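You operate a simulated robot arm through the tools that you are given. There is no shell and no other tool. Be economical: measure what you need, move in short steps, check, and stop when the job is done.

The job below is to be done with a simulated robot arm. You get a single attempt, and the scene is never put back.

TASK
Pack the two seeded rolls on the island in the snack box and close it.

It is judged by the outcome, as a careful person would: the job done as asked, and still so three seconds after it is handed in. It fails if anything else is knocked over, pushed out of place, dropped, spilled or broken.

THE ROBOT
A 6-joint arm with a two-finger parallel gripper, fixed in place. Base frame: the origin is at the foot of the arm, x ahead of it, y to its left, z up. Lengths are in m, angles in rad, forces in N, time in s.
With the tool pointing down near the work surface it reaches from about 0.2 to 0.5 m from the base axis. Its first joint turns from -2.007 to 2.007 rad. Payload 4.2 kg.
The tool frame sits at the grasp point between the pads (the TCP): z along the fingers, y along the line on which they close. The tips reach 0.023 m beyond it. Largest opening 0.094 m; finger width 0.038, thickness 0.01; the body of the gripper, 0.054 by 0.096 m, starts 0.039 m behind the TCP.
Orientation is that of the tool frame in the base frame, as [roll, pitch, yaw] about the fixed x, y, z axes, in that order (R = Rz(yaw) Ry(pitch) Rx(roll)). With the fingers straight down and closing along the base's y, the tool's x points along the base's -x, its y along +y and its z along -z.

THE INTERFACE
- The arm moves only by the tool servo_tool. Its argument "moves" is text: rows parted by semicolons, each of 7 numbers parted by spaces: the shift along the tool's x, y, z in units of 50 mm (1.0 is 50 mm), then the turn, a rotation vector about the tool's x, y, z in units of 8 degrees (1.0 is 8 degrees), then the gripper command, from -1 (fully open) to 1 (shut), values between in proportion. In form: tx ty tz rx ry rz grip; .... A call has 1 to 20 rows; each row shifts and turns the commanded pose from where the row before left it, along the tool's axes as they then stand. A call with a number of a shift or a turn outside -1 to 1 is refused whole. A row lasts 0.2 s, in which the tool goes at most 0.05 m and 0.15 rad; a call with a longer step from one row to the next is refused whole, and so is a gripper value outside its range. A pose out of reach is approached as far as the arm can. The call stops where the force on the tool passes 40 N (or 10 N more than at its start, if that is more) or the arm is blocked; 0.2 s more then pass. Each finger travels about 0.108 m/s and halts on what it meets, pressing with about 20 N; the grip force reading is that of the motor and also rises with nothing between the fingers. The clock runs only during rows and for 0.2 s after the last one: add rows that do not move to give the fingers time. It gives the time, the measured TCP pose, the force on the tool (base axes), the opening and the grip force at its end, in the units of the frame above (readings bear some noise).
- Cameras (640 x 400 px; columns grow to the right, rows downward): "scene" is fixed at [0.0498, 0.6489, 1.5051]; the picture's right is [-0.83, -0.55, 0.00], its down [-0.19, 0.28, -0.94] and it looks along [0.52, -0.78, -0.34] (base axes); focal length 363 px, centre (320, 200). "wrist" rides on the gripper at [-0.039, 0, -0.044] in the tool frame; the picture's right is [0.00, -1.00, 0.00], its down [0.97, 0.00, -0.24] and it looks along [0.24, 0.00, 0.97] (tool axes); focal length 218 px, centre (320, 200). There is no depth. A picture from a camera that has moved, and an enlarged one, comes with that camera's place and axes in the base frame and with its lens.
- grab_frame(camera): a new picture of that camera. The clock stands still meanwhile.
- lift_body(by): slides the trunk up (or, below 0, down) by that many m; the arm rides with it, the base frame stays. It gives what a move gives, with no picture.
- close_up(camera, box): a new picture of the part [left, top, right, bottom] of that camera's present view, enlarged. The clock stands still meanwhile.
- job_done(): hands the job in; it is judged then, once.

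Work in short steps. Places have to be worked out from the pictures, the camera data and where the tool is seen: move nearer, look again, correct. Check each grasp and each placing, and mend what went wrong. You have 120 turns and 76 pictures in all, those below and enlarged ones among them. Open the gripper and draw the arm clear of the work before you hand the job in, unless the task says otherwise; then end with one line.

The tools are called after "Emit:" by a JSON object that holds its "api" and its "payload". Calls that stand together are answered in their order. servo_tool: Moves the arm, as the interface text tells. Its arguments: {"type":"object","properties":{"moves":{"type":"string"}},"required":["moves"]} The other tools are called the same way: lift_body (by) slides the trunk up or down; grab_frame (camera) takes a picture; close_up (camera, box) takes an enlarged picture of a part of a camera's view; job_done () hands the job in.

At the start:

```text
time_s: 0.0
position: [0.4546, -0.3956, 1.2475]
orientation: [-3.141, 0.0, 3.141]
wrist_force: [-0.2, -0.4, -0.4]
gripper_width: 0.094
gripper_force: 0.0
trunk travel left (down, up): [-0.85, 0.14]
```

scene: 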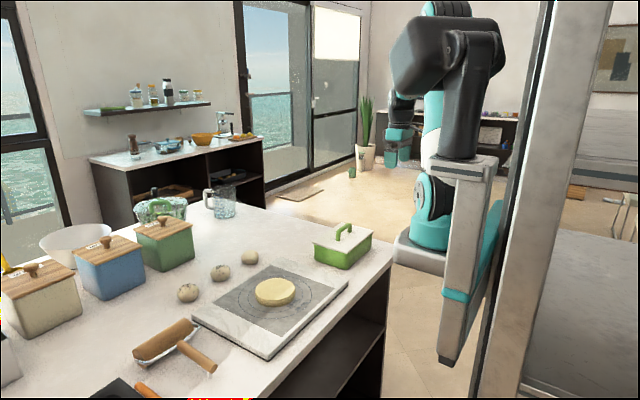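
wrist: 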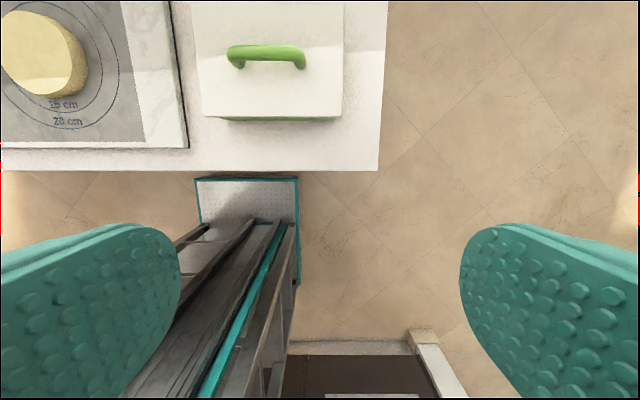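

The pictures show three small rolls, a green box with a lid with a handle, and other things. I look closer at the island to tell the rolls apart.

Emit:
{"api": "close_up", "payload": {"camera": "scene", "box": [150, 210, 390, 360]}}

Emit:
{"api": "close_up", "payload": {"camera": "scene", "box": [160, 240, 280, 315]}}

Emit:
{"api": "close_up", "payload": {"camera": "scene", "box": [0, 180, 260, 400]}}

```text
2.67 times, centred on (270, 285) of scene
camera zoom: at [0.0498, 0.6489, 1.5051], right [-0.83, -0.55, 0.0], down [-0.19, 0.28, -0.94], along [0.52, -0.78, -0.34], focal length 969 px, centre (453, -27)
```

zoom: 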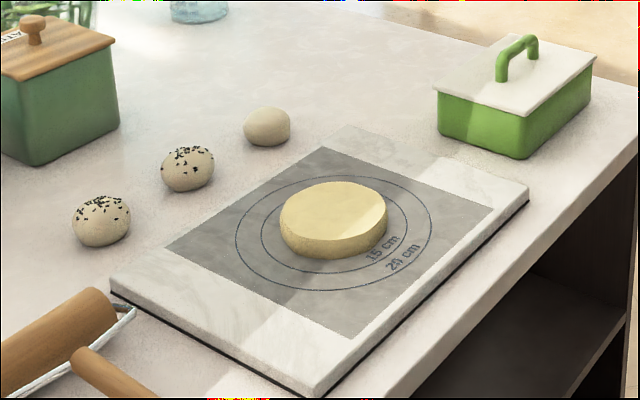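

```text
5.33 times, centred on (220, 278) of scene
camera zoom: at [0.0498, 0.6489, 1.5051], right [-0.83, -0.55, 0.0], down [-0.19, 0.28, -0.94], along [0.52, -0.78, -0.34], focal length 1937 px, centre (853, -213)
```

zoom: 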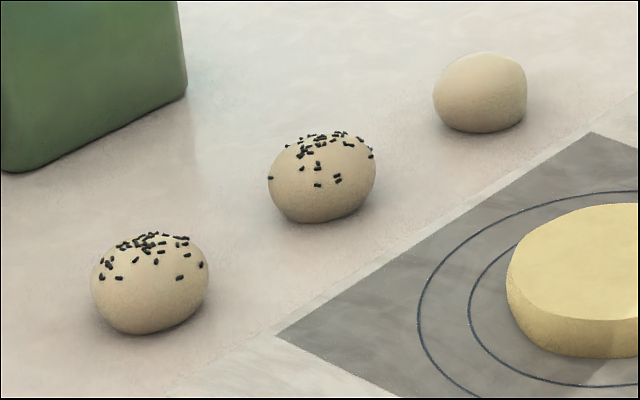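

```text
1.82 times, centred on (130, 290) of scene
camera zoom: at [0.0498, 0.6489, 1.5051], right [-0.83, -0.55, 0.0], down [-0.19, 0.28, -0.94], along [0.52, -0.78, -0.34], focal length 660 px, centre (666, 36)
```

zoom: 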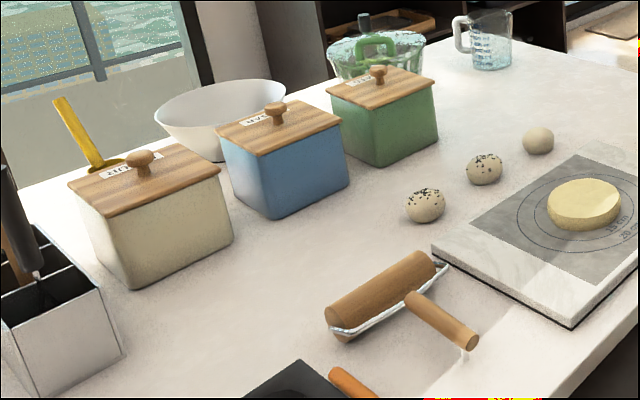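

Only the two rolls nearest the camera carry seeds and the third is plain. My triangulation puts the island top around z≈0.9 (not 0.304), with the rolls near (0.8, 0.1) and the box near (0.6, -0.33). I move over, staying high, to look from above and test the reach.

Emit:
{"api": "servo_tool", "payload": {"moves": "0 0.9 0 0 0 0 -1; 0 0.9 0 0 0 0 -1; 0 0.9 0 0 0 0 -1; 0 0.9 0 0 0 0 -1; 0 0.9 0 0 0 0 -1; 0 0.9 0 0 0 0 -1; 0 0.9 0 0 0 0 -1; 0 0.9 0 0 0 0 -1; 0 0 0 0 0 0 -1"}}

Emit:
{"api": "grab_frame", "payload": {"camera": "wrist"}}

Emit:
{"api": "grab_frame", "payload": {"camera": "scene"}}

```text
time_s: 2.0
position: [0.4556, -0.033, 1.2456]
orientation: [3.141, 0.001, 3.141]
wrist_force: [0.5, -0.3, 0.7]
gripper_width: 0.0937
gripper_force: 0.1
trunk travel left (down, up): [-0.85, 0.14]
```

```text
70 pictures are left
camera wrist: at [0.4946, -0.0332, 1.2895], right [0.0, -1.0, 0.0], down [-0.97, 0.0, 0.24], along [-0.24, 0.0, -0.97], focal length 218 px, centre (320, 200)
```

wrist: 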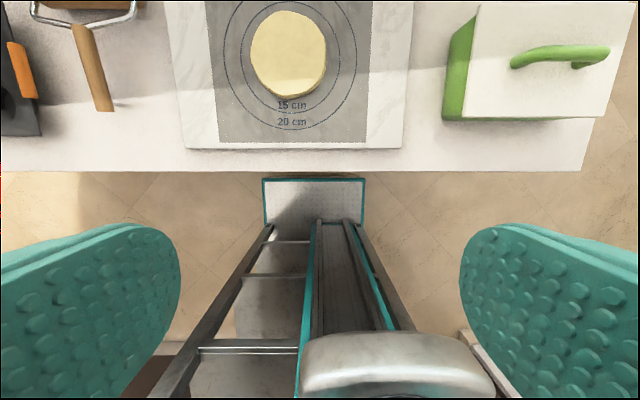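

```text
69 pictures are left
```

scene: 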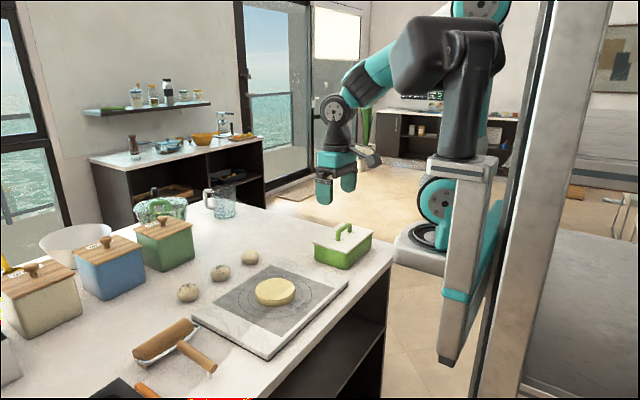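

Counter top computes to z≈0.90, its front edge at x≈0.45. I go forward over the board towards the rolls at the same height.

Emit:
{"api": "servo_tool", "payload": {"moves": "-0.9 0.25 0 0 0 0 -1; -0.9 0.25 0 0 0 0 -1; -0.9 0.25 0 0 0 0 -1; -0.9 0.25 0 0 0 0 -1; -0.9 0.25 0 0 0 0 -1; -0.9 0.25 0 0 0 0 -1; 0 0 0 0 0 0 -1"}}

Emit:
{"api": "grab_frame", "payload": {"camera": "wrist"}}

```text
time_s: 3.6
position: [0.7245, 0.0399, 1.2499]
orientation: [3.141, 0.002, 3.14]
wrist_force: [-0.2, 0.0, 0.0]
gripper_width: 0.094
gripper_force: 0.1
trunk travel left (down, up): [-0.85, 0.14]
```

```text
68 pictures are left
camera wrist: at [0.7628, 0.0412, 1.2927], right [0.0, -1.0, 0.0], down [-0.97, 0.0, 0.24], along [-0.24, 0.0, -0.97], focal length 218 px, centre (320, 200)
```

wrist: 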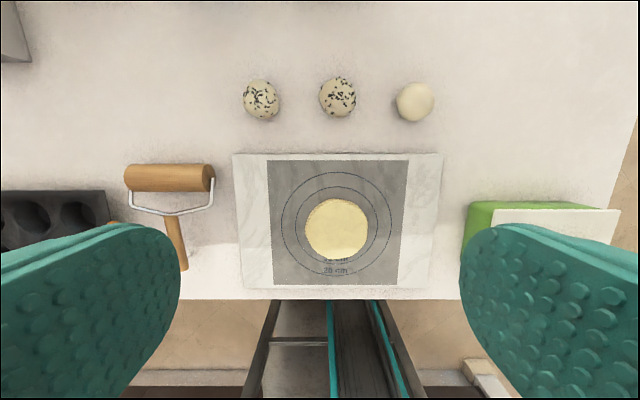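

The rolls sit near (0.832, 0.131) and (0.832, 0.014), diameter ≈0.058, the plain one at y≈-0.105. Now I go over the box for a look from above.

Emit:
{"api": "servo_tool", "payload": {"moves": "0.2 -0.9 0 0 0 0 -1; 0.2 -0.9 0 0 0 0 -1; 0.2 -0.9 0 0 0 0 -1; 0.2 -0.9 0 0 0 0 -1; 0.2 -0.9 0 0 0 0 -1; 0.2 -0.9 0 0 0 0 -1; 0.2 -0.9 0 0 0 0 -1; 0 -0.3 0 0 0 0 -1; 0 0 0 0 0 0 -1"}}

Emit:
{"api": "grab_frame", "payload": {"camera": "wrist"}}

Emit:
{"api": "close_up", "payload": {"camera": "scene", "box": [290, 210, 390, 272]}}

```text
time_s: 5.6
position: [0.6547, -0.2886, 1.2472]
orientation: [-3.14, -0.001, -3.14]
wrist_force: [-0.3, -0.6, -0.6]
gripper_width: 0.094
gripper_force: 0.1
trunk travel left (down, up): [-0.85, 0.14]
```

```text
67 pictures are left
camera wrist: at [0.6938, -0.2883, 1.2912], right [0.0, -1.0, 0.0], down [-0.97, 0.0, 0.24], along [-0.24, 0.0, -0.97], focal length 218 px, centre (320, 200)
```

wrist: 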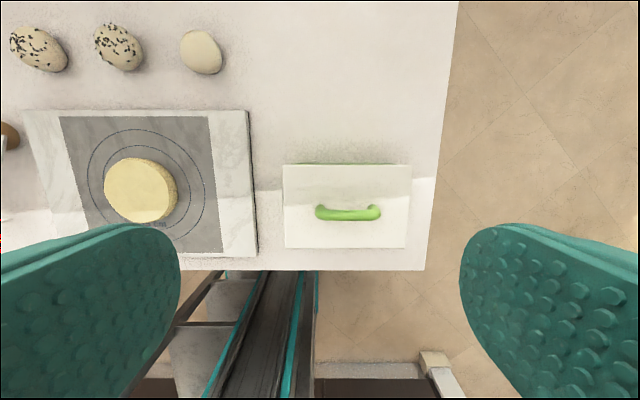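

```text
6.40 times, centred on (340, 241) of scene
camera zoom: at [0.0498, 0.6489, 1.5051], right [-0.83, -0.55, 0.0], down [-0.19, 0.28, -0.94], along [0.52, -0.78, -0.34], focal length 2325 px, centre (192, -62)
```

zoom: 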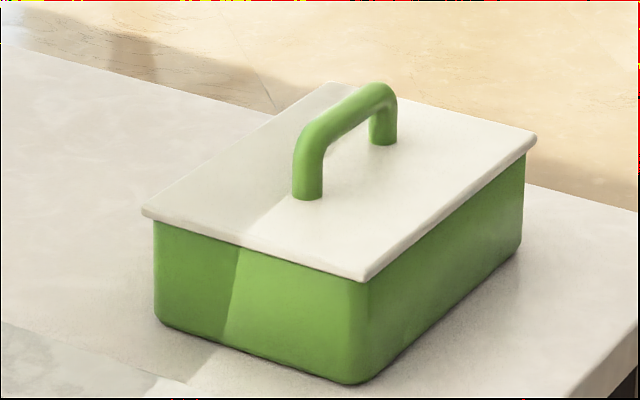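

Lid plate centre ≈(0.597,-0.331), 0.20 × 0.14, with a handle bar along y. I place the TCP above the handle, turn 90° so the fingers close along x, and come down part of the way.

Emit:
{"api": "servo_tool", "payload": {"moves": "0.577 -0.415 0 0 0 0 -1; 0.577 -0.415 0 0 0 0 -1; 0 0 0 0 0 1 -1; 0 0 0 0 0 1 -1; 0 0 0 0 0 1 -1; 0 0 0 0 0 1 -1; 0 0 0 0 0 1 -1; 0 0 0 0 0 1 -1; 0 0 0 0 0 1 -1; 0 0 0 0 0 1 -1; 0 0 0 0 0 1 -1; 0 0 0 0 0 1 -1; 0 0 0 0 0 1 -1; 0 0 0.7 0 0 0.25 -1; 0 0 0.7 0 0 0 -1; 0 0 0.5 0 0 0 -1; 0 0 0 0 0 0 -1"}}

Emit:
{"api": "grab_frame", "payload": {"camera": "wrist"}}

Emit:
{"api": "grab_frame", "payload": {"camera": "scene"}}

```text
time_s: 9.2
position: [0.596, -0.332, 1.1539]
orientation: [-3.141, 0.0, 1.571]
wrist_force: [0.5, 0.0, -0.2]
gripper_width: 0.094
gripper_force: 0.1
trunk travel left (down, up): [-0.85, 0.14]
```

```text
65 pictures are left
camera wrist: at [0.5965, -0.3695, 1.1969], right [-1.0, 0.0, 0.0], down [0.0, 0.97, 0.24], along [0.0, 0.24, -0.97], focal length 218 px, centre (320, 200)
```

wrist: 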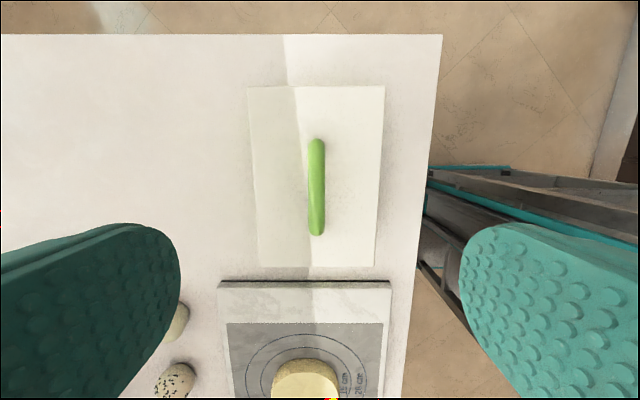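

```text
64 pictures are left
```

scene: 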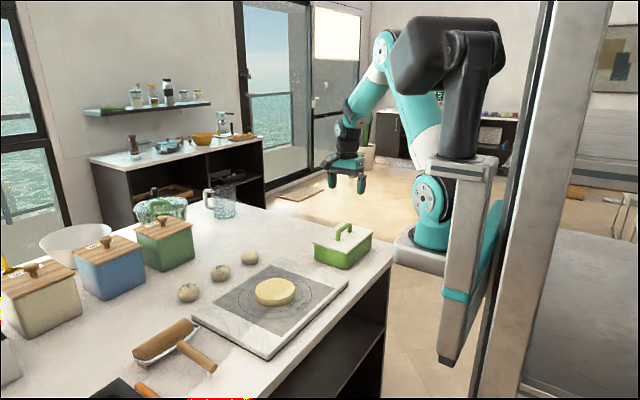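

Handle is centred between the fingers (x≈0.599, y≈-0.329). I descend to z≈1.03 and check heights in a scene close-up.

Emit:
{"api": "servo_tool", "payload": {"moves": "0.06 0.06 0.8 0 0 0 -1; 0 0 0.8 0 0 0 -1; 0 0 0.7 0 0 0 -1; 0 0 0.1 0 0 0 -1; 0 0 0 0 0 0 -1"}}

Emit:
{"api": "close_up", "payload": {"camera": "scene", "box": [290, 200, 390, 262]}}

Emit:
{"api": "grab_frame", "payload": {"camera": "wrist"}}

```text
time_s: 10.4
position: [0.5988, -0.3291, 1.0299]
orientation: [-3.141, 0.0, 1.571]
wrist_force: [-0.7, -0.4, -0.3]
gripper_width: 0.0942
gripper_force: 0.0
trunk travel left (down, up): [-0.85, 0.14]
```

```text
6.40 times, centred on (340, 231) of scene
camera zoom: at [0.0498, 0.6489, 1.5051], right [-0.83, -0.55, 0.0], down [-0.19, 0.28, -0.94], along [0.52, -0.78, -0.34], focal length 2325 px, centre (192, 2)
```

zoom: 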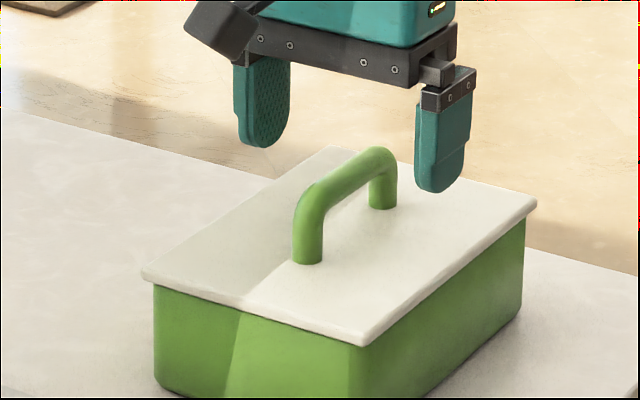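

```text
62 pictures are left
camera wrist: at [0.5986, -0.3676, 1.0752], right [-1.0, 0.0, 0.0], down [0.0, 0.97, 0.24], along [0.0, 0.24, -0.97], focal length 218 px, centre (320, 200)
```

wrist: 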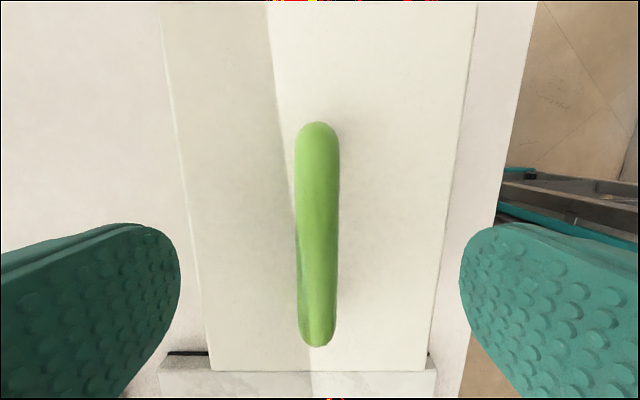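

Lid surface z≈0.971, handle bar centre ≈1.000. I descend to z≈1.003 and close on the bar.

Emit:
{"api": "servo_tool", "payload": {"moves": "0 0 0.27 0 0 0 -1; 0 0 0.27 0 0 0 -1; 0 0 0 0 0 0 -1; 0 0 0 0 0 0 1; 0 0 0 0 0 0 1; 0 0 0 0 0 0 1; 0 0 0 0 0 0 1; 0 0 0 0 0 0 1"}}

Emit:
{"api": "close_up", "payload": {"camera": "scene", "box": [290, 200, 390, 262]}}

```text
time_s: 12.2
position: [0.5999, -0.3295, 1.0035]
orientation: [-3.141, -0.001, 1.57]
wrist_force: [-0.6, 0.3, 0.4]
gripper_width: 0.0152
gripper_force: 20.2
trunk travel left (down, up): [-0.85, 0.14]
```

```text
6.40 times, centred on (340, 231) of scene
camera zoom: at [0.0498, 0.6489, 1.5051], right [-0.83, -0.55, 0.0], down [-0.19, 0.28, -0.94], along [0.52, -0.78, -0.34], focal length 2325 px, centre (192, 2)
```

zoom: 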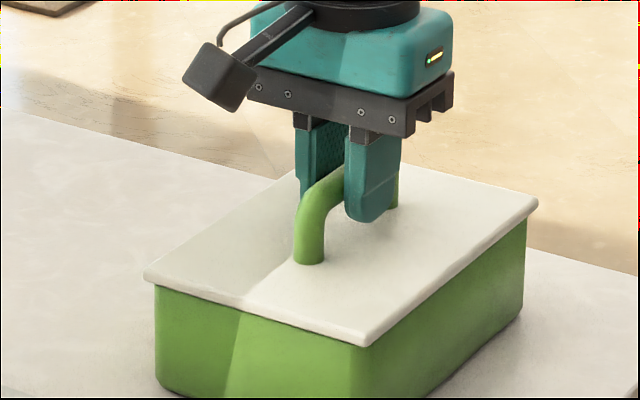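

Handle gripped (15 mm). I lift straight up slowly and check that only the lid comes.

Emit:
{"api": "servo_tool", "payload": {"moves": "0 0 -0.2 0 0 0 1; 0 0 -0.3 0 0 0 1; 0 0 -0.5 0 0 0 1; 0 0 -0.5 0 0 0 1; 0 0 -0.5 0 0 0 1; 0 0 -0.5 0 0 0 1; 0 0 0 0 0 0 1"}}

Emit:
{"api": "close_up", "payload": {"camera": "scene", "box": [260, 160, 400, 280]}}

```text
time_s: 13.8
position: [0.6009, -0.3285, 1.1315]
orientation: [3.141, 0.002, 1.573]
wrist_force: [-0.3, 0.2, -0.5]
gripper_width: 0.0153
gripper_force: 20.1
trunk travel left (down, up): [-0.85, 0.14]
```

```text
3.33 times, centred on (330, 220) of scene
camera zoom: at [0.0498, 0.6489, 1.5051], right [-0.83, -0.55, 0.0], down [-0.19, 0.28, -0.94], along [0.52, -0.78, -0.34], focal length 1211 px, centre (287, 133)
```

zoom: 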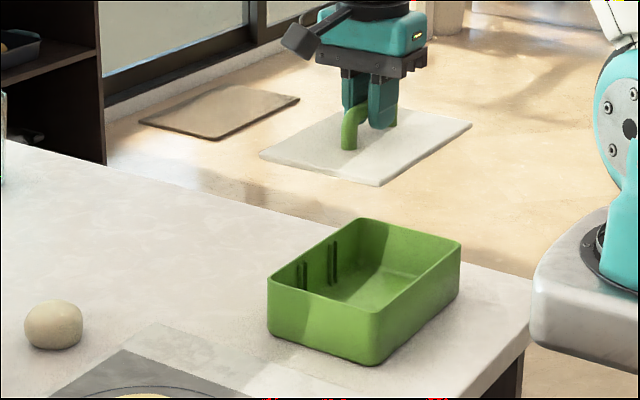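

Lid is held level and the box is empty. I carry the lid forward to free counter at (0.78,-0.33) and look.

Emit:
{"api": "servo_tool", "payload": {"moves": "0 0.5 0 0 0 0 1; 0 0.6 0 0 0 0 1; 0 0.6 0 0 0 0 1; 0 0.6 0 0 0 0 1; 0 0.6 0 0 0 0 1; 0 0.7 0 0 0 0 1; 0 0 0 0 0 0 1; 0 0 0.7 0 0 0 1; 0 0 0.7 0 0 0 1; 0 0 0 0 0 0 1"}}

Emit:
{"api": "close_up", "payload": {"camera": "scene", "box": [220, 160, 400, 280]}}

Emit:
{"api": "grab_frame", "payload": {"camera": "wrist"}}

```text
time_s: 16.0
position: [0.78, -0.3309, 1.06]
orientation: [-3.141, -0.001, 1.572]
wrist_force: [-0.9, 0.7, -1.5]
gripper_width: 0.0152
gripper_force: 20.1
trunk travel left (down, up): [-0.85, 0.14]
```

```text
3.33 times, centred on (310, 220) of scene
camera zoom: at [0.0498, 0.6489, 1.5051], right [-0.83, -0.55, 0.0], down [-0.19, 0.28, -0.94], along [0.52, -0.78, -0.34], focal length 1211 px, centre (353, 133)
```

zoom: 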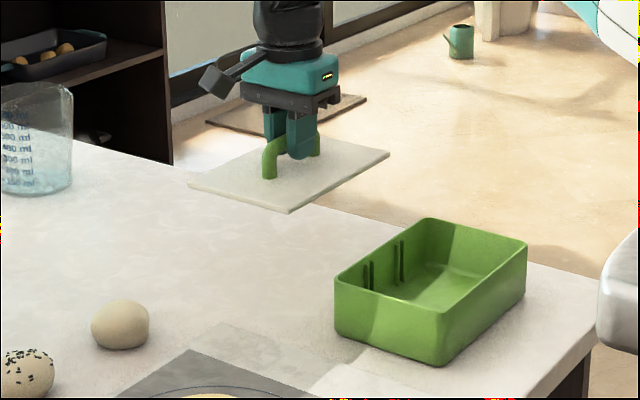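

```text
58 pictures are left
camera wrist: at [0.7794, -0.3693, 1.1042], right [-1.0, 0.0, 0.0], down [0.0, 0.97, 0.24], along [0.0, 0.24, -0.97], focal length 218 px, centre (320, 200)
```

wrist: 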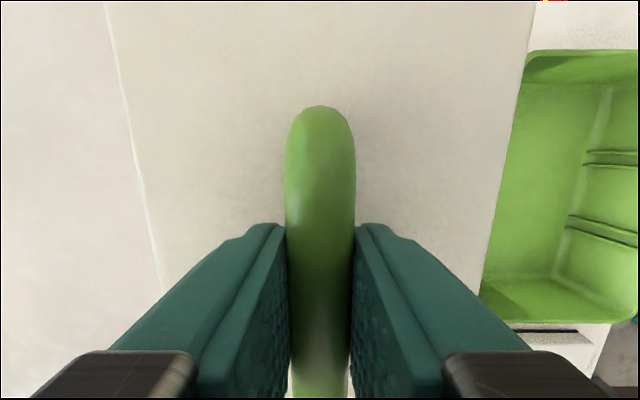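

Clear of the box. I lower to z≈0.96, then creep.

Emit:
{"api": "servo_tool", "payload": {"moves": "0 0 0.5 0 0 0 1; 0 0 0.5 0 0 0 1; 0 0 0.5 0 0 0 1; 0 0 0.5 0 0 0 1; 0 0 0 0 0 0 1"}}

Emit:
{"api": "close_up", "payload": {"camera": "scene", "box": [250, 190, 360, 260]}}

```text
time_s: 17.2
position: [0.7815, -0.3295, 0.9607]
orientation: [3.141, 0.001, 1.573]
wrist_force: [0.1, 0.1, -0.7]
gripper_width: 0.0154
gripper_force: 20.0
trunk travel left (down, up): [-0.85, 0.14]
```

```text
5.71 times, centred on (305, 225) of scene
camera zoom: at [0.0498, 0.6489, 1.5051], right [-0.83, -0.55, 0.0], down [-0.19, 0.28, -0.94], along [0.52, -0.78, -0.34], focal length 2076 px, centre (406, 57)
```

zoom: 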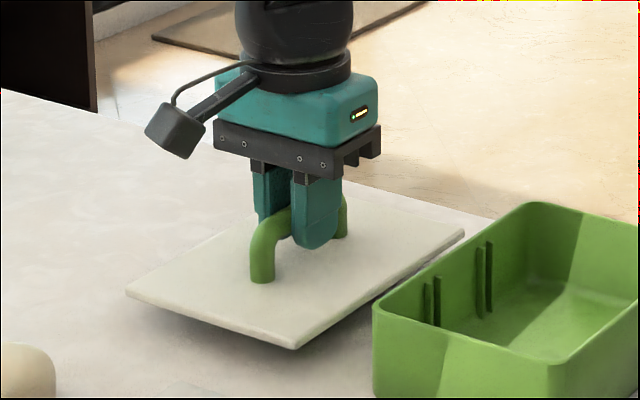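

Still a small gap with shadow beneath. I creep down in ~4 mm steps.

Emit:
{"api": "servo_tool", "payload": {"moves": "0 0 0.08 0 0 0 1; 0 0 0.08 0 0 0 1; 0 0 0.04 0 0 0 1; 0 0 0 0 0 0 1"}}

Emit:
{"api": "close_up", "payload": {"camera": "scene", "box": [250, 190, 360, 260]}}

```text
time_s: 18.2
position: [0.7812, -0.3297, 0.9507]
orientation: [3.141, 0.001, 1.57]
wrist_force: [-0.2, -0.8, -0.5]
gripper_width: 0.015
gripper_force: 20.0
trunk travel left (down, up): [-0.85, 0.14]
```

```text
5.71 times, centred on (305, 225) of scene
camera zoom: at [0.0498, 0.6489, 1.5051], right [-0.83, -0.55, 0.0], down [-0.19, 0.28, -0.94], along [0.52, -0.78, -0.34], focal length 2076 px, centre (406, 57)
```

zoom: 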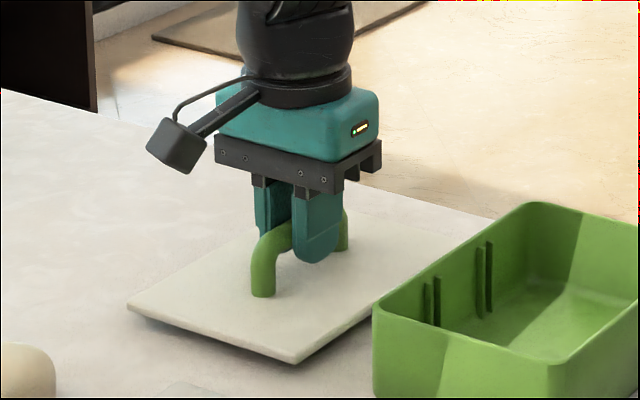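

Not touching yet; a little more.

Emit:
{"api": "servo_tool", "payload": {"moves": "0 0 0.05 0 0 0 1; 0 0 0.05 0 0 0 1; 0 0 0 0 0 0 1"}}

Emit:
{"api": "close_up", "payload": {"camera": "scene", "box": [265, 215, 335, 260]}}

```text
time_s: 19.0
position: [0.7809, -0.3291, 0.9458]
orientation: [3.14, 0.003, 1.572]
wrist_force: [0.1, 0.2, -0.4]
gripper_width: 0.0151
gripper_force: 19.6
trunk travel left (down, up): [-0.85, 0.14]
```

```text
8.89 times, centred on (300, 238) of scene
camera zoom: at [0.0498, 0.6489, 1.5051], right [-0.83, -0.55, 0.0], down [-0.19, 0.28, -0.94], along [0.52, -0.78, -0.34], focal length 3229 px, centre (498, -133)
```

zoom: 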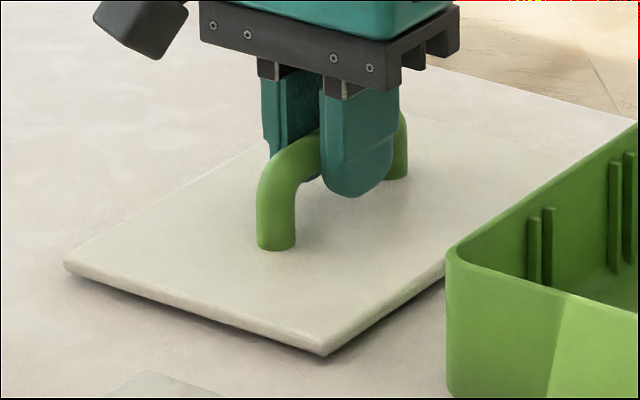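

Nearly down; creeping in 1.5 mm steps until contact shows.

Emit:
{"api": "servo_tool", "payload": {"moves": "0 0 0.03 0 0 0 1; 0 0 0.03 0 0 0 1; 0 0 0.03 0 0 0 1; 0 0 0 0 0 0 1"}}

```text
time_s: 20.0
position: [0.7802, -0.3292, 0.9406]
orientation: [3.14, 0.0, 1.572]
wrist_force: [-3.2, 1.7, 9.2]
gripper_width: 0.0154
gripper_force: 20.3
trunk travel left (down, up): [-0.85, 0.14]
```

Contact (9 N). I open and rise.

Emit:
{"api": "servo_tool", "payload": {"moves": "0 0 -0.02 0 0 0 0; 0 0 0 0 0 0 -1; 0 0 0 0 0 0 -1; 0 0 0 0 0 0 -1; 0 0 -0.4 0 0 0 -1; 0 0 -0.7 0 0 0 -1; 0 0 -0.8 0 0 0 -1; 0 0 -0.8 0 0 0 -1; 0 0 -0.8 0 0 0 -1; 0 0 0 0 0 0 -1"}}

Emit:
{"api": "grab_frame", "payload": {"camera": "wrist"}}

Emit:
{"api": "close_up", "payload": {"camera": "scene", "box": [220, 200, 380, 300]}}

```text
time_s: 22.2
position: [0.7812, -0.3332, 1.1163]
orientation: [-3.142, 0.0, 1.572]
wrist_force: [-0.7, -0.3, 0.1]
gripper_width: 0.0939
gripper_force: 0.0
trunk travel left (down, up): [-0.85, 0.14]
```

```text
54 pictures are left
camera wrist: at [0.7806, -0.3711, 1.1611], right [-1.0, 0.0, 0.0], down [0.0, 0.97, 0.24], along [0.0, 0.24, -0.97], focal length 218 px, centre (320, 200)
```

wrist: 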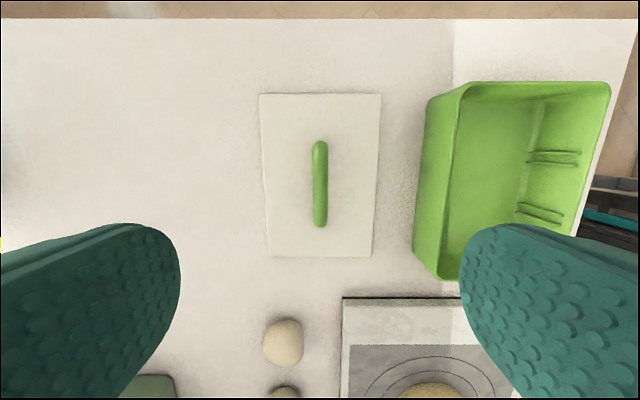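

```text
4.00 times, centred on (300, 250) of scene
camera zoom: at [0.0498, 0.6489, 1.5051], right [-0.83, -0.55, 0.0], down [-0.19, 0.28, -0.94], along [0.52, -0.78, -0.34], focal length 1453 px, centre (400, 0)
```

zoom: 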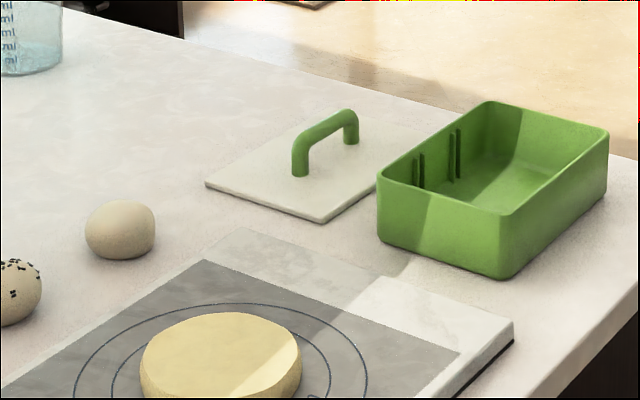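

Lid rests on the counter. Now to above seeded roll 2 at about (0.832, 0.014), same wrist orientation.

Emit:
{"api": "servo_tool", "payload": {"moves": "0.9 0.2 0 0 0 0 -1; 0.9 0.2 0 0 0 0 -1; 0.9 0.2 0 0 0 0 -1; 0.9 0.2 0 0 0 0 -1; 0.9 0.2 0 0 0 0 -1; 0.9 0 0 0 0 0 -1; 0.9 0 0 0 0 0 -1; 0.6 0 0 0 0 0 -1; 0 0 0 0 0 0 -1"}}

Emit:
{"api": "grab_frame", "payload": {"camera": "wrist"}}

```text
time_s: 24.2
position: [0.8308, 0.0155, 1.115]
orientation: [3.141, 0.001, 1.571]
wrist_force: [-0.4, 0.3, 0.1]
gripper_width: 0.0938
gripper_force: 0.1
trunk travel left (down, up): [-0.85, 0.14]
```

```text
52 pictures are left
camera wrist: at [0.8307, -0.0224, 1.16], right [-1.0, 0.0, 0.0], down [0.0, 0.97, 0.24], along [0.0, 0.24, -0.97], focal length 218 px, centre (320, 200)
```

wrist: 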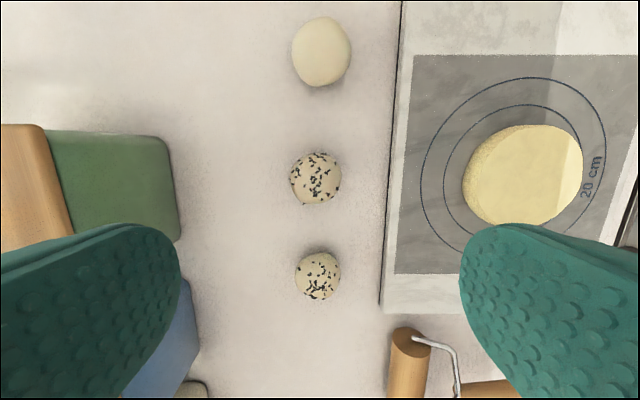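

Roll 2 at ≈(0.835, 0.0125), roll 1 at ≈(0.833, 0.131). I descend over roll 2 to z≈0.98 and check.

Emit:
{"api": "servo_tool", "payload": {"moves": "-0.06 0.08 0.6 0 0 0 -1; 0 0 0.7 0 0 0 -1; 0 0 0.7 0 0 0 -1; 0 0 0.7 0 0 0 -1; 0 0 0 0 0 0 -1"}}

Emit:
{"api": "close_up", "payload": {"camera": "scene", "box": [170, 210, 290, 310]}}

Emit:
{"api": "grab_frame", "payload": {"camera": "wrist"}}

```text
time_s: 25.4
position: [0.8339, 0.0121, 0.9826]
orientation: [3.14, 0.001, 1.571]
wrist_force: [0.2, -0.4, 0.0]
gripper_width: 0.094
gripper_force: 0.1
trunk travel left (down, up): [-0.85, 0.14]
```

```text
4.00 times, centred on (230, 260) of scene
camera zoom: at [0.0498, 0.6489, 1.5051], right [-0.83, -0.55, 0.0], down [-0.19, 0.28, -0.94], along [0.52, -0.78, -0.34], focal length 1453 px, centre (680, -40)
```

zoom: 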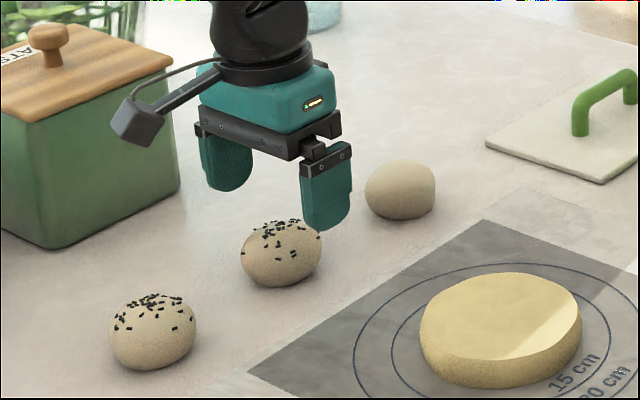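

```text
50 pictures are left
camera wrist: at [0.8339, -0.0262, 1.0257], right [-1.0, 0.0, 0.0], down [0.0, 0.97, 0.24], along [0.0, 0.24, -0.97], focal length 218 px, centre (320, 200)
```

wrist: 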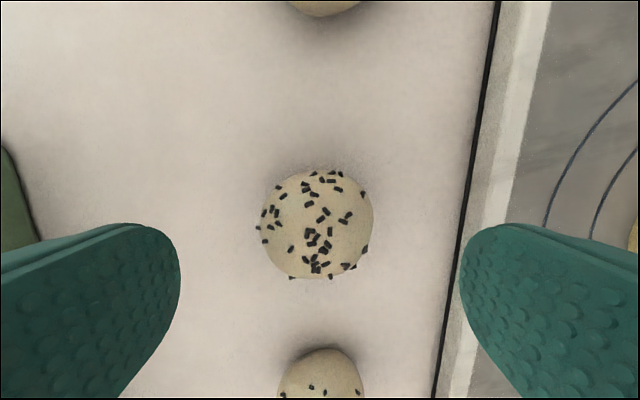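

Well centred. I narrow the opening slightly (clearance to the board), descend to z≈0.932 and close.

Emit:
{"api": "servo_tool", "payload": {"moves": "-0.04 0.04 0 0 0 0 -0.75; 0 0 0.35 0 0 0 -0.75; 0 0 0.35 0 0 0 -0.75; 0 0 0.3 0 0 0 -0.75; 0 0 0 0 0 0 -0.75; 0 0 0 0 0 0 1; 0 0 0 0 0 0 1; 0 0 0 0 0 0 1; 0 0 0 0 0 0 1"}}

Emit:
{"api": "close_up", "payload": {"camera": "scene", "box": [170, 210, 290, 310]}}

```text
time_s: 27.4
position: [0.8362, 0.0105, 0.9331]
orientation: [-3.14, 0.001, 1.571]
wrist_force: [0.1, -0.7, -0.9]
gripper_width: 0.0569
gripper_force: 20.2
trunk travel left (down, up): [-0.85, 0.14]
```

```text
4.00 times, centred on (230, 260) of scene
camera zoom: at [0.0498, 0.6489, 1.5051], right [-0.83, -0.55, 0.0], down [-0.19, 0.28, -0.94], along [0.52, -0.78, -0.34], focal length 1453 px, centre (680, -40)
```

zoom: 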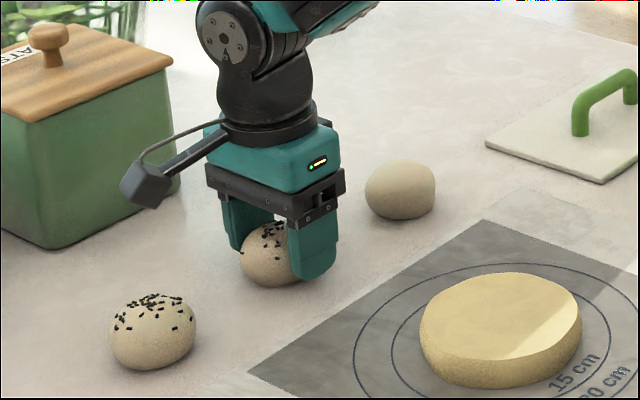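

Roll 2 gripped (57 mm). I lift and carry it over the box.

Emit:
{"api": "servo_tool", "payload": {"moves": "0 0 -0.4 0 0 0 1; 0 0 -0.7 0 0 0 1; 0 0 -0.8 0 0 0 1; 0 0 -0.8 0 0 0 1; 0 0 -0.7 0 0 0 1; -0.8 -0.5 0 0 0 0 1; -0.8 -0.5 0 0 0 0 1; -0.8 -0.5 0 0 0 0 1; -0.8 -0.5 0 0 0 0 1; -0.8 -0.5 0 0 0 0 1; -0.8 -0.5 0 0 0 0 1; -0.8 -0.5 0 0 0 0 1; -0.8 -0.5 0 0 0 0 1; -0.8 -0.5 0 0 0 0 1; -0.5 -0.28 0 0 0 0 1; 0 0 0 0 0 0 1"}}

Emit:
{"api": "grab_frame", "payload": {"camera": "wrist"}}

Emit:
{"api": "close_up", "payload": {"camera": "scene", "box": [260, 160, 400, 280]}}

```text
time_s: 30.8
position: [0.5998, -0.3748, 1.1017]
orientation: [-3.141, 0.001, 1.571]
wrist_force: [-0.8, 0.1, -0.4]
gripper_width: 0.0569
gripper_force: 19.5
trunk travel left (down, up): [-0.85, 0.14]
```

```text
48 pictures are left
camera wrist: at [0.5996, -0.4124, 1.1461], right [-1.0, 0.0, 0.0], down [0.0, 0.97, 0.24], along [0.0, 0.24, -0.97], focal length 218 px, centre (320, 200)
```

wrist: 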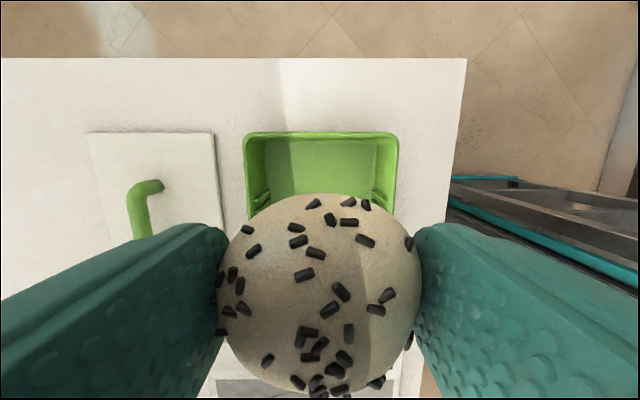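

```text
3.33 times, centred on (330, 220) of scene
camera zoom: at [0.0498, 0.6489, 1.5051], right [-0.83, -0.55, 0.0], down [-0.19, 0.28, -0.94], along [0.52, -0.78, -0.34], focal length 1211 px, centre (287, 133)
```

zoom: 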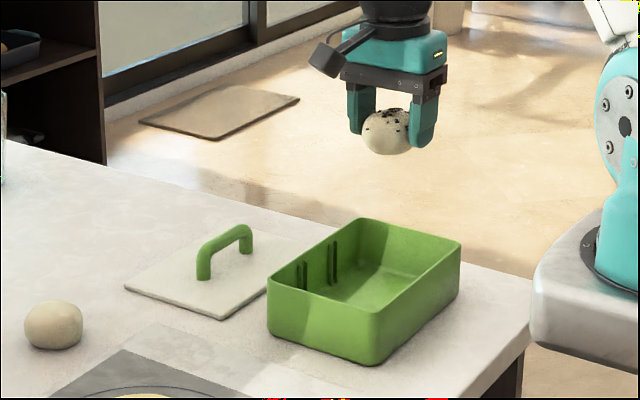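

Box interior spans x≈0.538–0.657. Fingers, opened only to 70 mm, clear the ribs. I lower at (0.5975,-0.38) to z≈0.955.

Emit:
{"api": "servo_tool", "payload": {"moves": "-0.1 -0.05 0 0 0 0 1; 0 0 0.6 0 0 0 1; 0 0 0.6 0 0 0 1; 0 0 0.6 0 0 0 1; 0 0 0.6 0 0 0 1; 0 0 0.5 0 0 0 1; 0 0 0 0 0 0 1"}}

Emit:
{"api": "close_up", "payload": {"camera": "scene", "box": [290, 190, 390, 272]}}

Emit:
{"api": "grab_frame", "payload": {"camera": "wrist"}}

```text
time_s: 32.4
position: [0.5935, -0.3792, 0.9583]
orientation: [3.141, -0.002, 1.57]
wrist_force: [-0.3, -0.7, -0.5]
gripper_width: 0.0569
gripper_force: 20.0
trunk travel left (down, up): [-0.85, 0.14]
```

```text
4.88 times, centred on (340, 231) of scene
camera zoom: at [0.0498, 0.6489, 1.5051], right [-0.83, -0.55, 0.0], down [-0.19, 0.28, -0.94], along [0.52, -0.78, -0.34], focal length 1772 px, centre (222, 49)
```

zoom: 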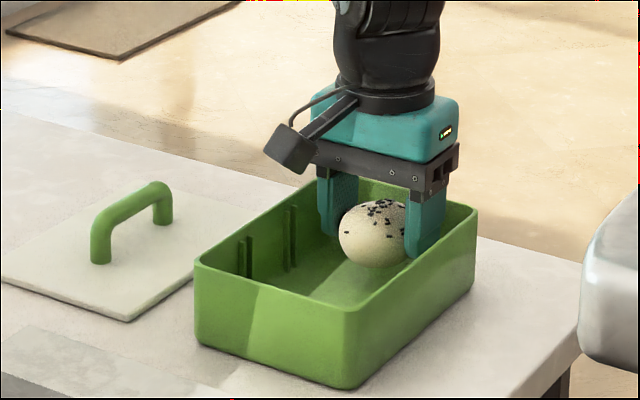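

```text
45 pictures are left
camera wrist: at [0.594, -0.4175, 1.0021], right [-1.0, 0.0, 0.0], down [0.0, 0.97, 0.24], along [0.0, 0.24, -0.97], focal length 218 px, centre (320, 200)
```

wrist: 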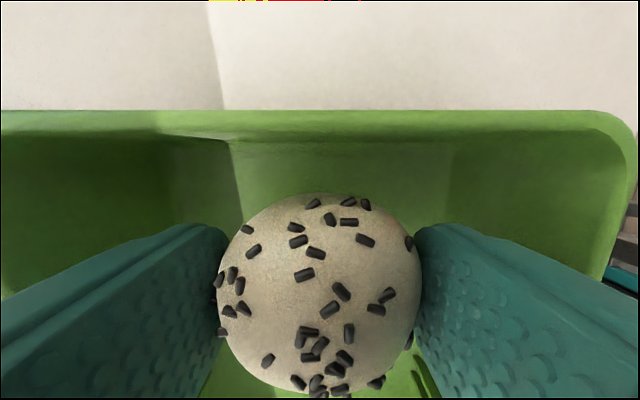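

Inside the rim; I correct x by 4 mm and creep down.

Emit:
{"api": "servo_tool", "payload": {"moves": "0 0.08 0.1 0 0 0 1; 0 0 0.1 0 0 0 1; 0 0 0.05 0 0 0 1; 0 0 0.05 0 0 0 1; 0 0 0 0 0 0 1"}}

```text
time_s: 33.6
position: [0.5991, -0.3794, 0.943]
orientation: [-3.141, 0.001, 1.572]
wrist_force: [0.0, 0.8, -1.4]
gripper_width: 0.0564
gripper_force: 20.2
trunk travel left (down, up): [-0.85, 0.14]
```

Emit:
{"api": "servo_tool", "payload": {"moves": "0 0 0.04 0 0 0 1; 0 0 0.04 0 0 0 1; 0 0 0 0 0 0 1"}}

Emit:
{"api": "close_up", "payload": {"camera": "scene", "box": [290, 190, 390, 272]}}

```text
time_s: 34.4
position: [0.6004, -0.3792, 0.9384]
orientation: [3.141, 0.0, 1.571]
wrist_force: [1.0, 0.8, -0.4]
gripper_width: 0.0569
gripper_force: 19.9
trunk travel left (down, up): [-0.85, 0.14]
```

```text
4.88 times, centred on (340, 231) of scene
camera zoom: at [0.0498, 0.6489, 1.5051], right [-0.83, -0.55, 0.0], down [-0.19, 0.28, -0.94], along [0.52, -0.78, -0.34], focal length 1772 px, centre (222, 49)
```

zoom: 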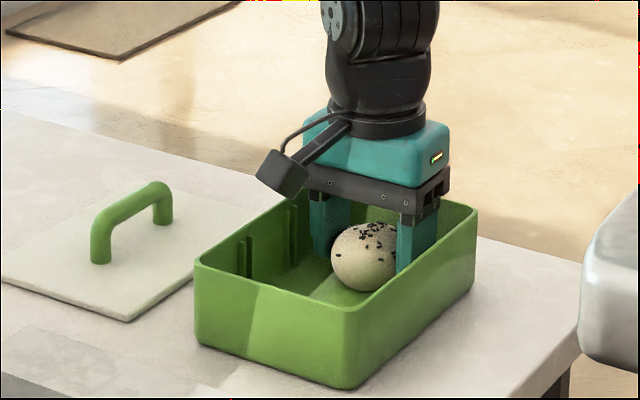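

Within a few mm of the floor. I go 3 mm lower and release to 70 mm only, then rise.

Emit:
{"api": "servo_tool", "payload": {"moves": "0 -0.04 0.03 0 0 0 1; 0 0 0.03 0 0 0 1; 0 0 0 0 0 0 1"}}

```text
time_s: 35.2
position: [0.5981, -0.3793, 0.937]
orientation: [3.137, 0.003, 1.573]
wrist_force: [5.1, 1.6, 25.9]
gripper_width: 0.0568
gripper_force: 19.9
trunk travel left (down, up): [-0.85, 0.14]
```

Floor contact at z≈0.937. Release to 70 mm and rise straight.

Emit:
{"api": "servo_tool", "payload": {"moves": "0 0 -0.03 0 0 0 1; 0 0 0 0 0 0 -0.45; 0 0 0 0 0 0 -0.45; 0 0 0 0 0 0 -0.45; 0 0 -0.3 0 0 0 -0.45; 0 0 -0.6 0 0 0 -0.45; 0 0 -0.8 0 0 0 -0.45; 0 0 -0.8 0 0 0 -0.45; 0 0 -0.8 0 0 0 -0.45; 0 0 0 0 0 0 -0.45"}}

Emit:
{"api": "grab_frame", "payload": {"camera": "wrist"}}

Emit:
{"api": "close_up", "payload": {"camera": "scene", "box": [290, 190, 390, 272]}}

```text
time_s: 37.4
position: [0.5967, -0.3778, 1.1023]
orientation: [3.141, 0.001, 1.57]
wrist_force: [-0.4, 0.4, 0.0]
gripper_width: 0.0678
gripper_force: 0.0
trunk travel left (down, up): [-0.85, 0.14]
```

```text
43 pictures are left
camera wrist: at [0.5972, -0.416, 1.1451], right [-1.0, 0.0, 0.0], down [0.0, 0.97, 0.24], along [0.0, 0.24, -0.97], focal length 218 px, centre (320, 200)
```

wrist: 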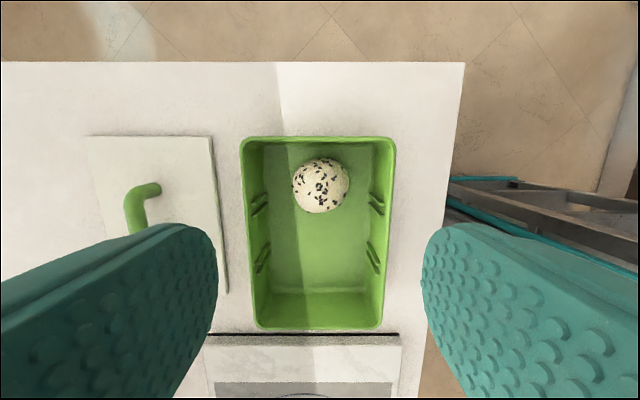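

```text
4.88 times, centred on (340, 231) of scene
camera zoom: at [0.0498, 0.6489, 1.5051], right [-0.83, -0.55, 0.0], down [-0.19, 0.28, -0.94], along [0.52, -0.78, -0.34], focal length 1772 px, centre (222, 49)
```

zoom: 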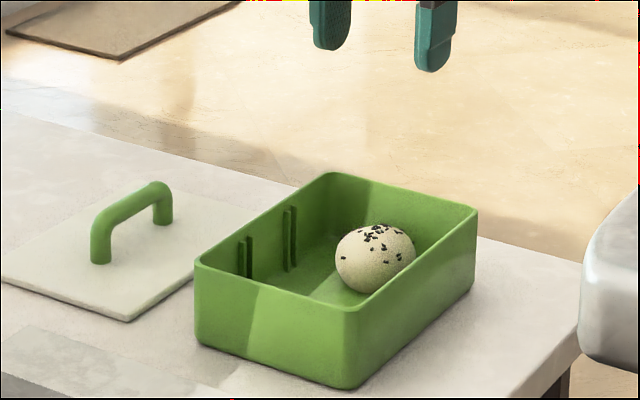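

Roll 2 is in. Now to above roll 1 at (0.833, 0.131).

Emit:
{"api": "servo_tool", "payload": {"moves": "0.85 0.4 0 0 0 0 -1; 0.85 0.4 0 0 0 0 -1; 0.85 0.4 0 0 0 0 -1; 0.85 0.4 0 0 0 0 -1; 0.85 0.4 0 0 0 0 -1; 0.85 0.4 0 0 0 0 -1; 0.85 0.4 0 0 0 0 -1; 0.85 0.4 0 0 0 0 -1; 0.85 0.4 0 0 0 0 -1; 0.85 0.4 0 0 0 0 -1; 0.85 0.4 0 0 0 0 -1; 0.83 0.34 0 0 0 0 -1; 0 0 0 0 0 0 -1; 0 0 0.7 0 0 0 -1; 0 0 0.7 0 0 0 -1; 0 0 0.7 0 0 0 -1; 0 0 0 0 0 0 -1"}}

Emit:
{"api": "grab_frame", "payload": {"camera": "wrist"}}

Emit:
{"api": "close_up", "payload": {"camera": "scene", "box": [130, 210, 270, 340]}}

```text
time_s: 41.0
position: [0.8335, 0.1308, 0.9973]
orientation: [-3.14, 0.001, 1.572]
wrist_force: [0.0, -0.2, 1.0]
gripper_width: 0.0943
gripper_force: 0.0
trunk travel left (down, up): [-0.85, 0.14]
```

```text
41 pictures are left
camera wrist: at [0.8333, 0.0923, 1.0408], right [-1.0, 0.0, 0.0], down [0.0, 0.97, 0.24], along [0.0, 0.24, -0.97], focal length 218 px, centre (320, 200)
```

wrist: 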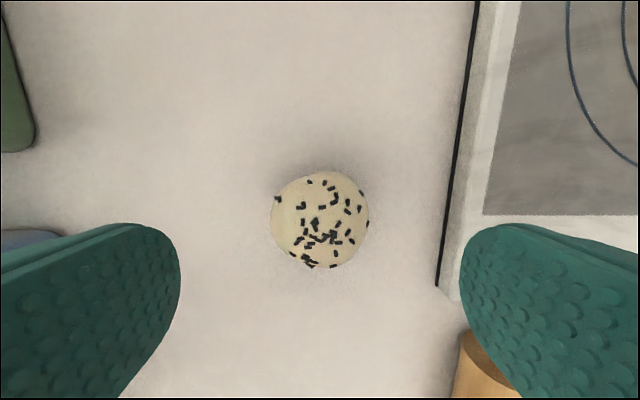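

```text
3.08 times, centred on (200, 275) of scene
camera zoom: at [0.0498, 0.6489, 1.5051], right [-0.83, -0.55, 0.0], down [-0.19, 0.28, -0.94], along [0.52, -0.78, -0.34], focal length 1118 px, centre (689, -31)
```

zoom: 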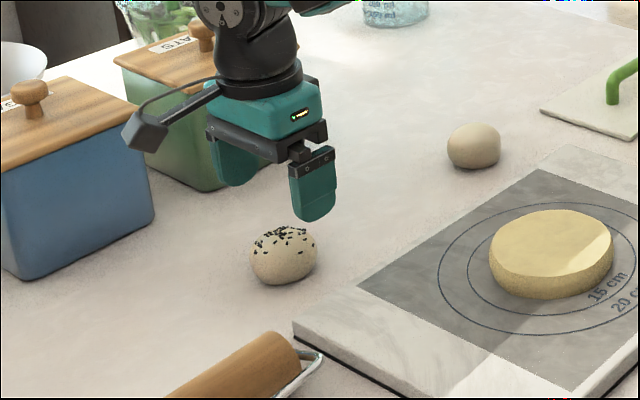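

Centred on roll 1. Descend to z≈0.933 with the narrowed opening and close.

Emit:
{"api": "servo_tool", "payload": {"moves": "0 0 0.2 0 0 0 -0.75; 0 0 0.4 0 0 0 -0.75; 0 0 0.4 0 0 0 -0.75; 0 0 0.29 0 0 0 -0.75; 0 0 0 0 0 0 -0.75; 0 0 0 0 0 0 1; 0 0 0 0 0 0 1; 0 0 0 0 0 0 1; 0 0 0 0 0 0 1"}}

```text
time_s: 43.0
position: [0.8334, 0.1301, 0.9319]
orientation: [3.141, 0.001, 1.571]
wrist_force: [-0.3, 0.1, 0.1]
gripper_width: 0.0567
gripper_force: 20.0
trunk travel left (down, up): [-0.85, 0.14]
```

Gripped at 57 mm. Lift and carry to (0.5975,-0.285).

Emit:
{"api": "servo_tool", "payload": {"moves": "0 0 -0.4 0 0 0 1; 0 0 -0.7 0 0 0 1; 0 0 -0.8 0 0 0 1; 0 0 -0.8 0 0 0 1; 0 0 -0.7 0 0 0 1; -0.83 -0.47 0 0 0 0 1; -0.83 -0.47 0 0 0 0 1; -0.83 -0.47 0 0 0 0 1; -0.83 -0.47 0 0 0 0 1; -0.83 -0.47 0 0 0 0 1; -0.83 -0.47 0 0 0 0 1; -0.83 -0.47 0 0 0 0 1; -0.83 -0.47 0 0 0 0 1; -0.83 -0.47 0 0 0 0 1; -0.83 -0.47 0 0 0 0 1; 0 0 0 0 0 0 1; 0 0 0 0 0 0 1"}}

Emit:
{"api": "close_up", "payload": {"camera": "scene", "box": [260, 160, 400, 280]}}

```text
time_s: 46.6
position: [0.5977, -0.284, 1.1041]
orientation: [3.141, 0.0, 1.573]
wrist_force: [0.2, 0.5, -0.1]
gripper_width: 0.0567
gripper_force: 20.0
trunk travel left (down, up): [-0.85, 0.14]
```

```text
3.33 times, centred on (330, 220) of scene
camera zoom: at [0.0498, 0.6489, 1.5051], right [-0.83, -0.55, 0.0], down [-0.19, 0.28, -0.94], along [0.52, -0.78, -0.34], focal length 1211 px, centre (287, 133)
```

zoom: 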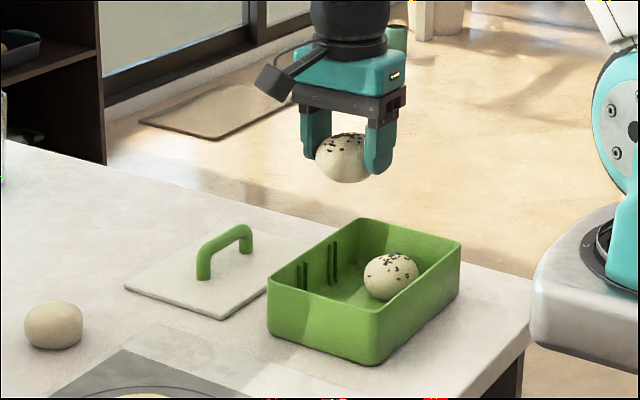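

Aligned. I lower into the box, slowing near the floor.

Emit:
{"api": "servo_tool", "payload": {"moves": "0 0 0.6 0 0 0 1; 0 0 0.6 0 0 0 1; 0 0 0.6 0 0 0 1; 0 0 0.6 0 0 0 1; 0 0 0.5 0 0 0 1; 0 0 0.2 0 0 0 1; 0 0 0.15 0 0 0 1; 0 0 0 0 0 0 1"}}

Emit:
{"api": "close_up", "payload": {"camera": "scene", "box": [290, 190, 390, 272]}}

```text
time_s: 48.4
position: [0.5992, -0.2853, 0.9384]
orientation: [3.141, 0.0, 1.572]
wrist_force: [-0.1, 0.8, -0.9]
gripper_width: 0.0566
gripper_force: 19.9
trunk travel left (down, up): [-0.85, 0.14]
```

```text
4.88 times, centred on (340, 231) of scene
camera zoom: at [0.0498, 0.6489, 1.5051], right [-0.83, -0.55, 0.0], down [-0.19, 0.28, -0.94], along [0.52, -0.78, -0.34], focal length 1772 px, centre (222, 49)
```

zoom: 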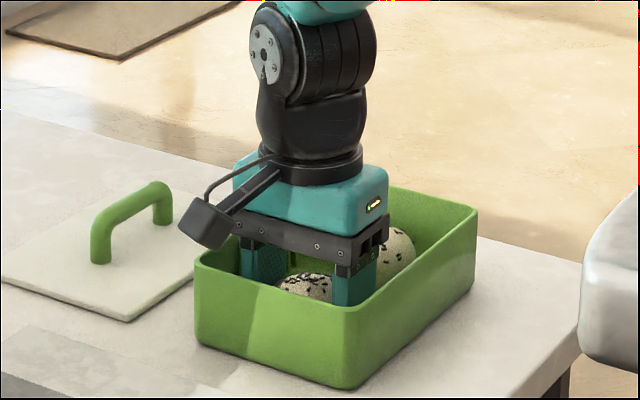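

1 mm lower, release to ~69 mm, and rise.

Emit:
{"api": "servo_tool", "payload": {"moves": "0 0 0.02 0 0 0 1; 0 0 0 0 0 0 -0.45; 0 0 0 0 0 0 -0.45; 0 0 0 0 0 0 -0.45; 0 0 -0.3 0 0 0 -0.45; 0 0 -0.6 0 0 0 -0.45; 0 0 -0.8 0 0 0 -0.45; 0 0 -0.8 0 0 0 -0.45; 0 0 -0.8 0 0 0 -0.45; 0 0 0 0 0 0 -0.45"}}

Emit:
{"api": "grab_frame", "payload": {"camera": "wrist"}}

Emit:
{"api": "close_up", "payload": {"camera": "scene", "box": [260, 200, 390, 272]}}

```text
time_s: 50.6
position: [0.598, -0.285, 1.105]
orientation: [3.139, 0.0, 1.572]
wrist_force: [-0.1, 0.0, -0.6]
gripper_width: 0.0682
gripper_force: 0.1
trunk travel left (down, up): [-0.85, 0.14]
```

```text
37 pictures are left
camera wrist: at [0.5969, -0.3222, 1.1481], right [-1.0, 0.0, 0.0], down [0.0, 0.97, 0.24], along [0.0, 0.24, -0.97], focal length 218 px, centre (320, 200)
```

wrist: 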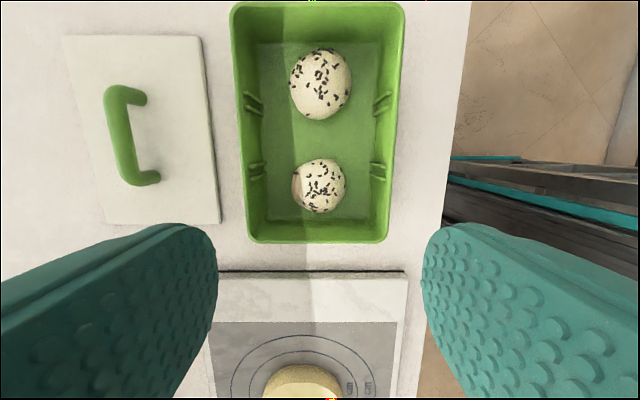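

```text
4.92 times, centred on (325, 236) of scene
camera zoom: at [0.0498, 0.6489, 1.5051], right [-0.83, -0.55, 0.0], down [-0.19, 0.28, -0.94], along [0.52, -0.78, -0.34], focal length 1788 px, centre (295, 23)
```

zoom: 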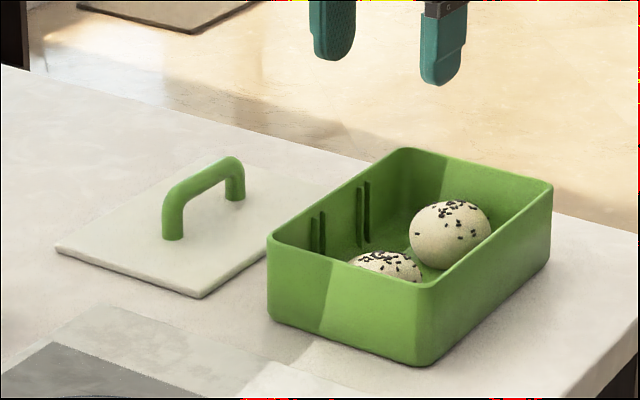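

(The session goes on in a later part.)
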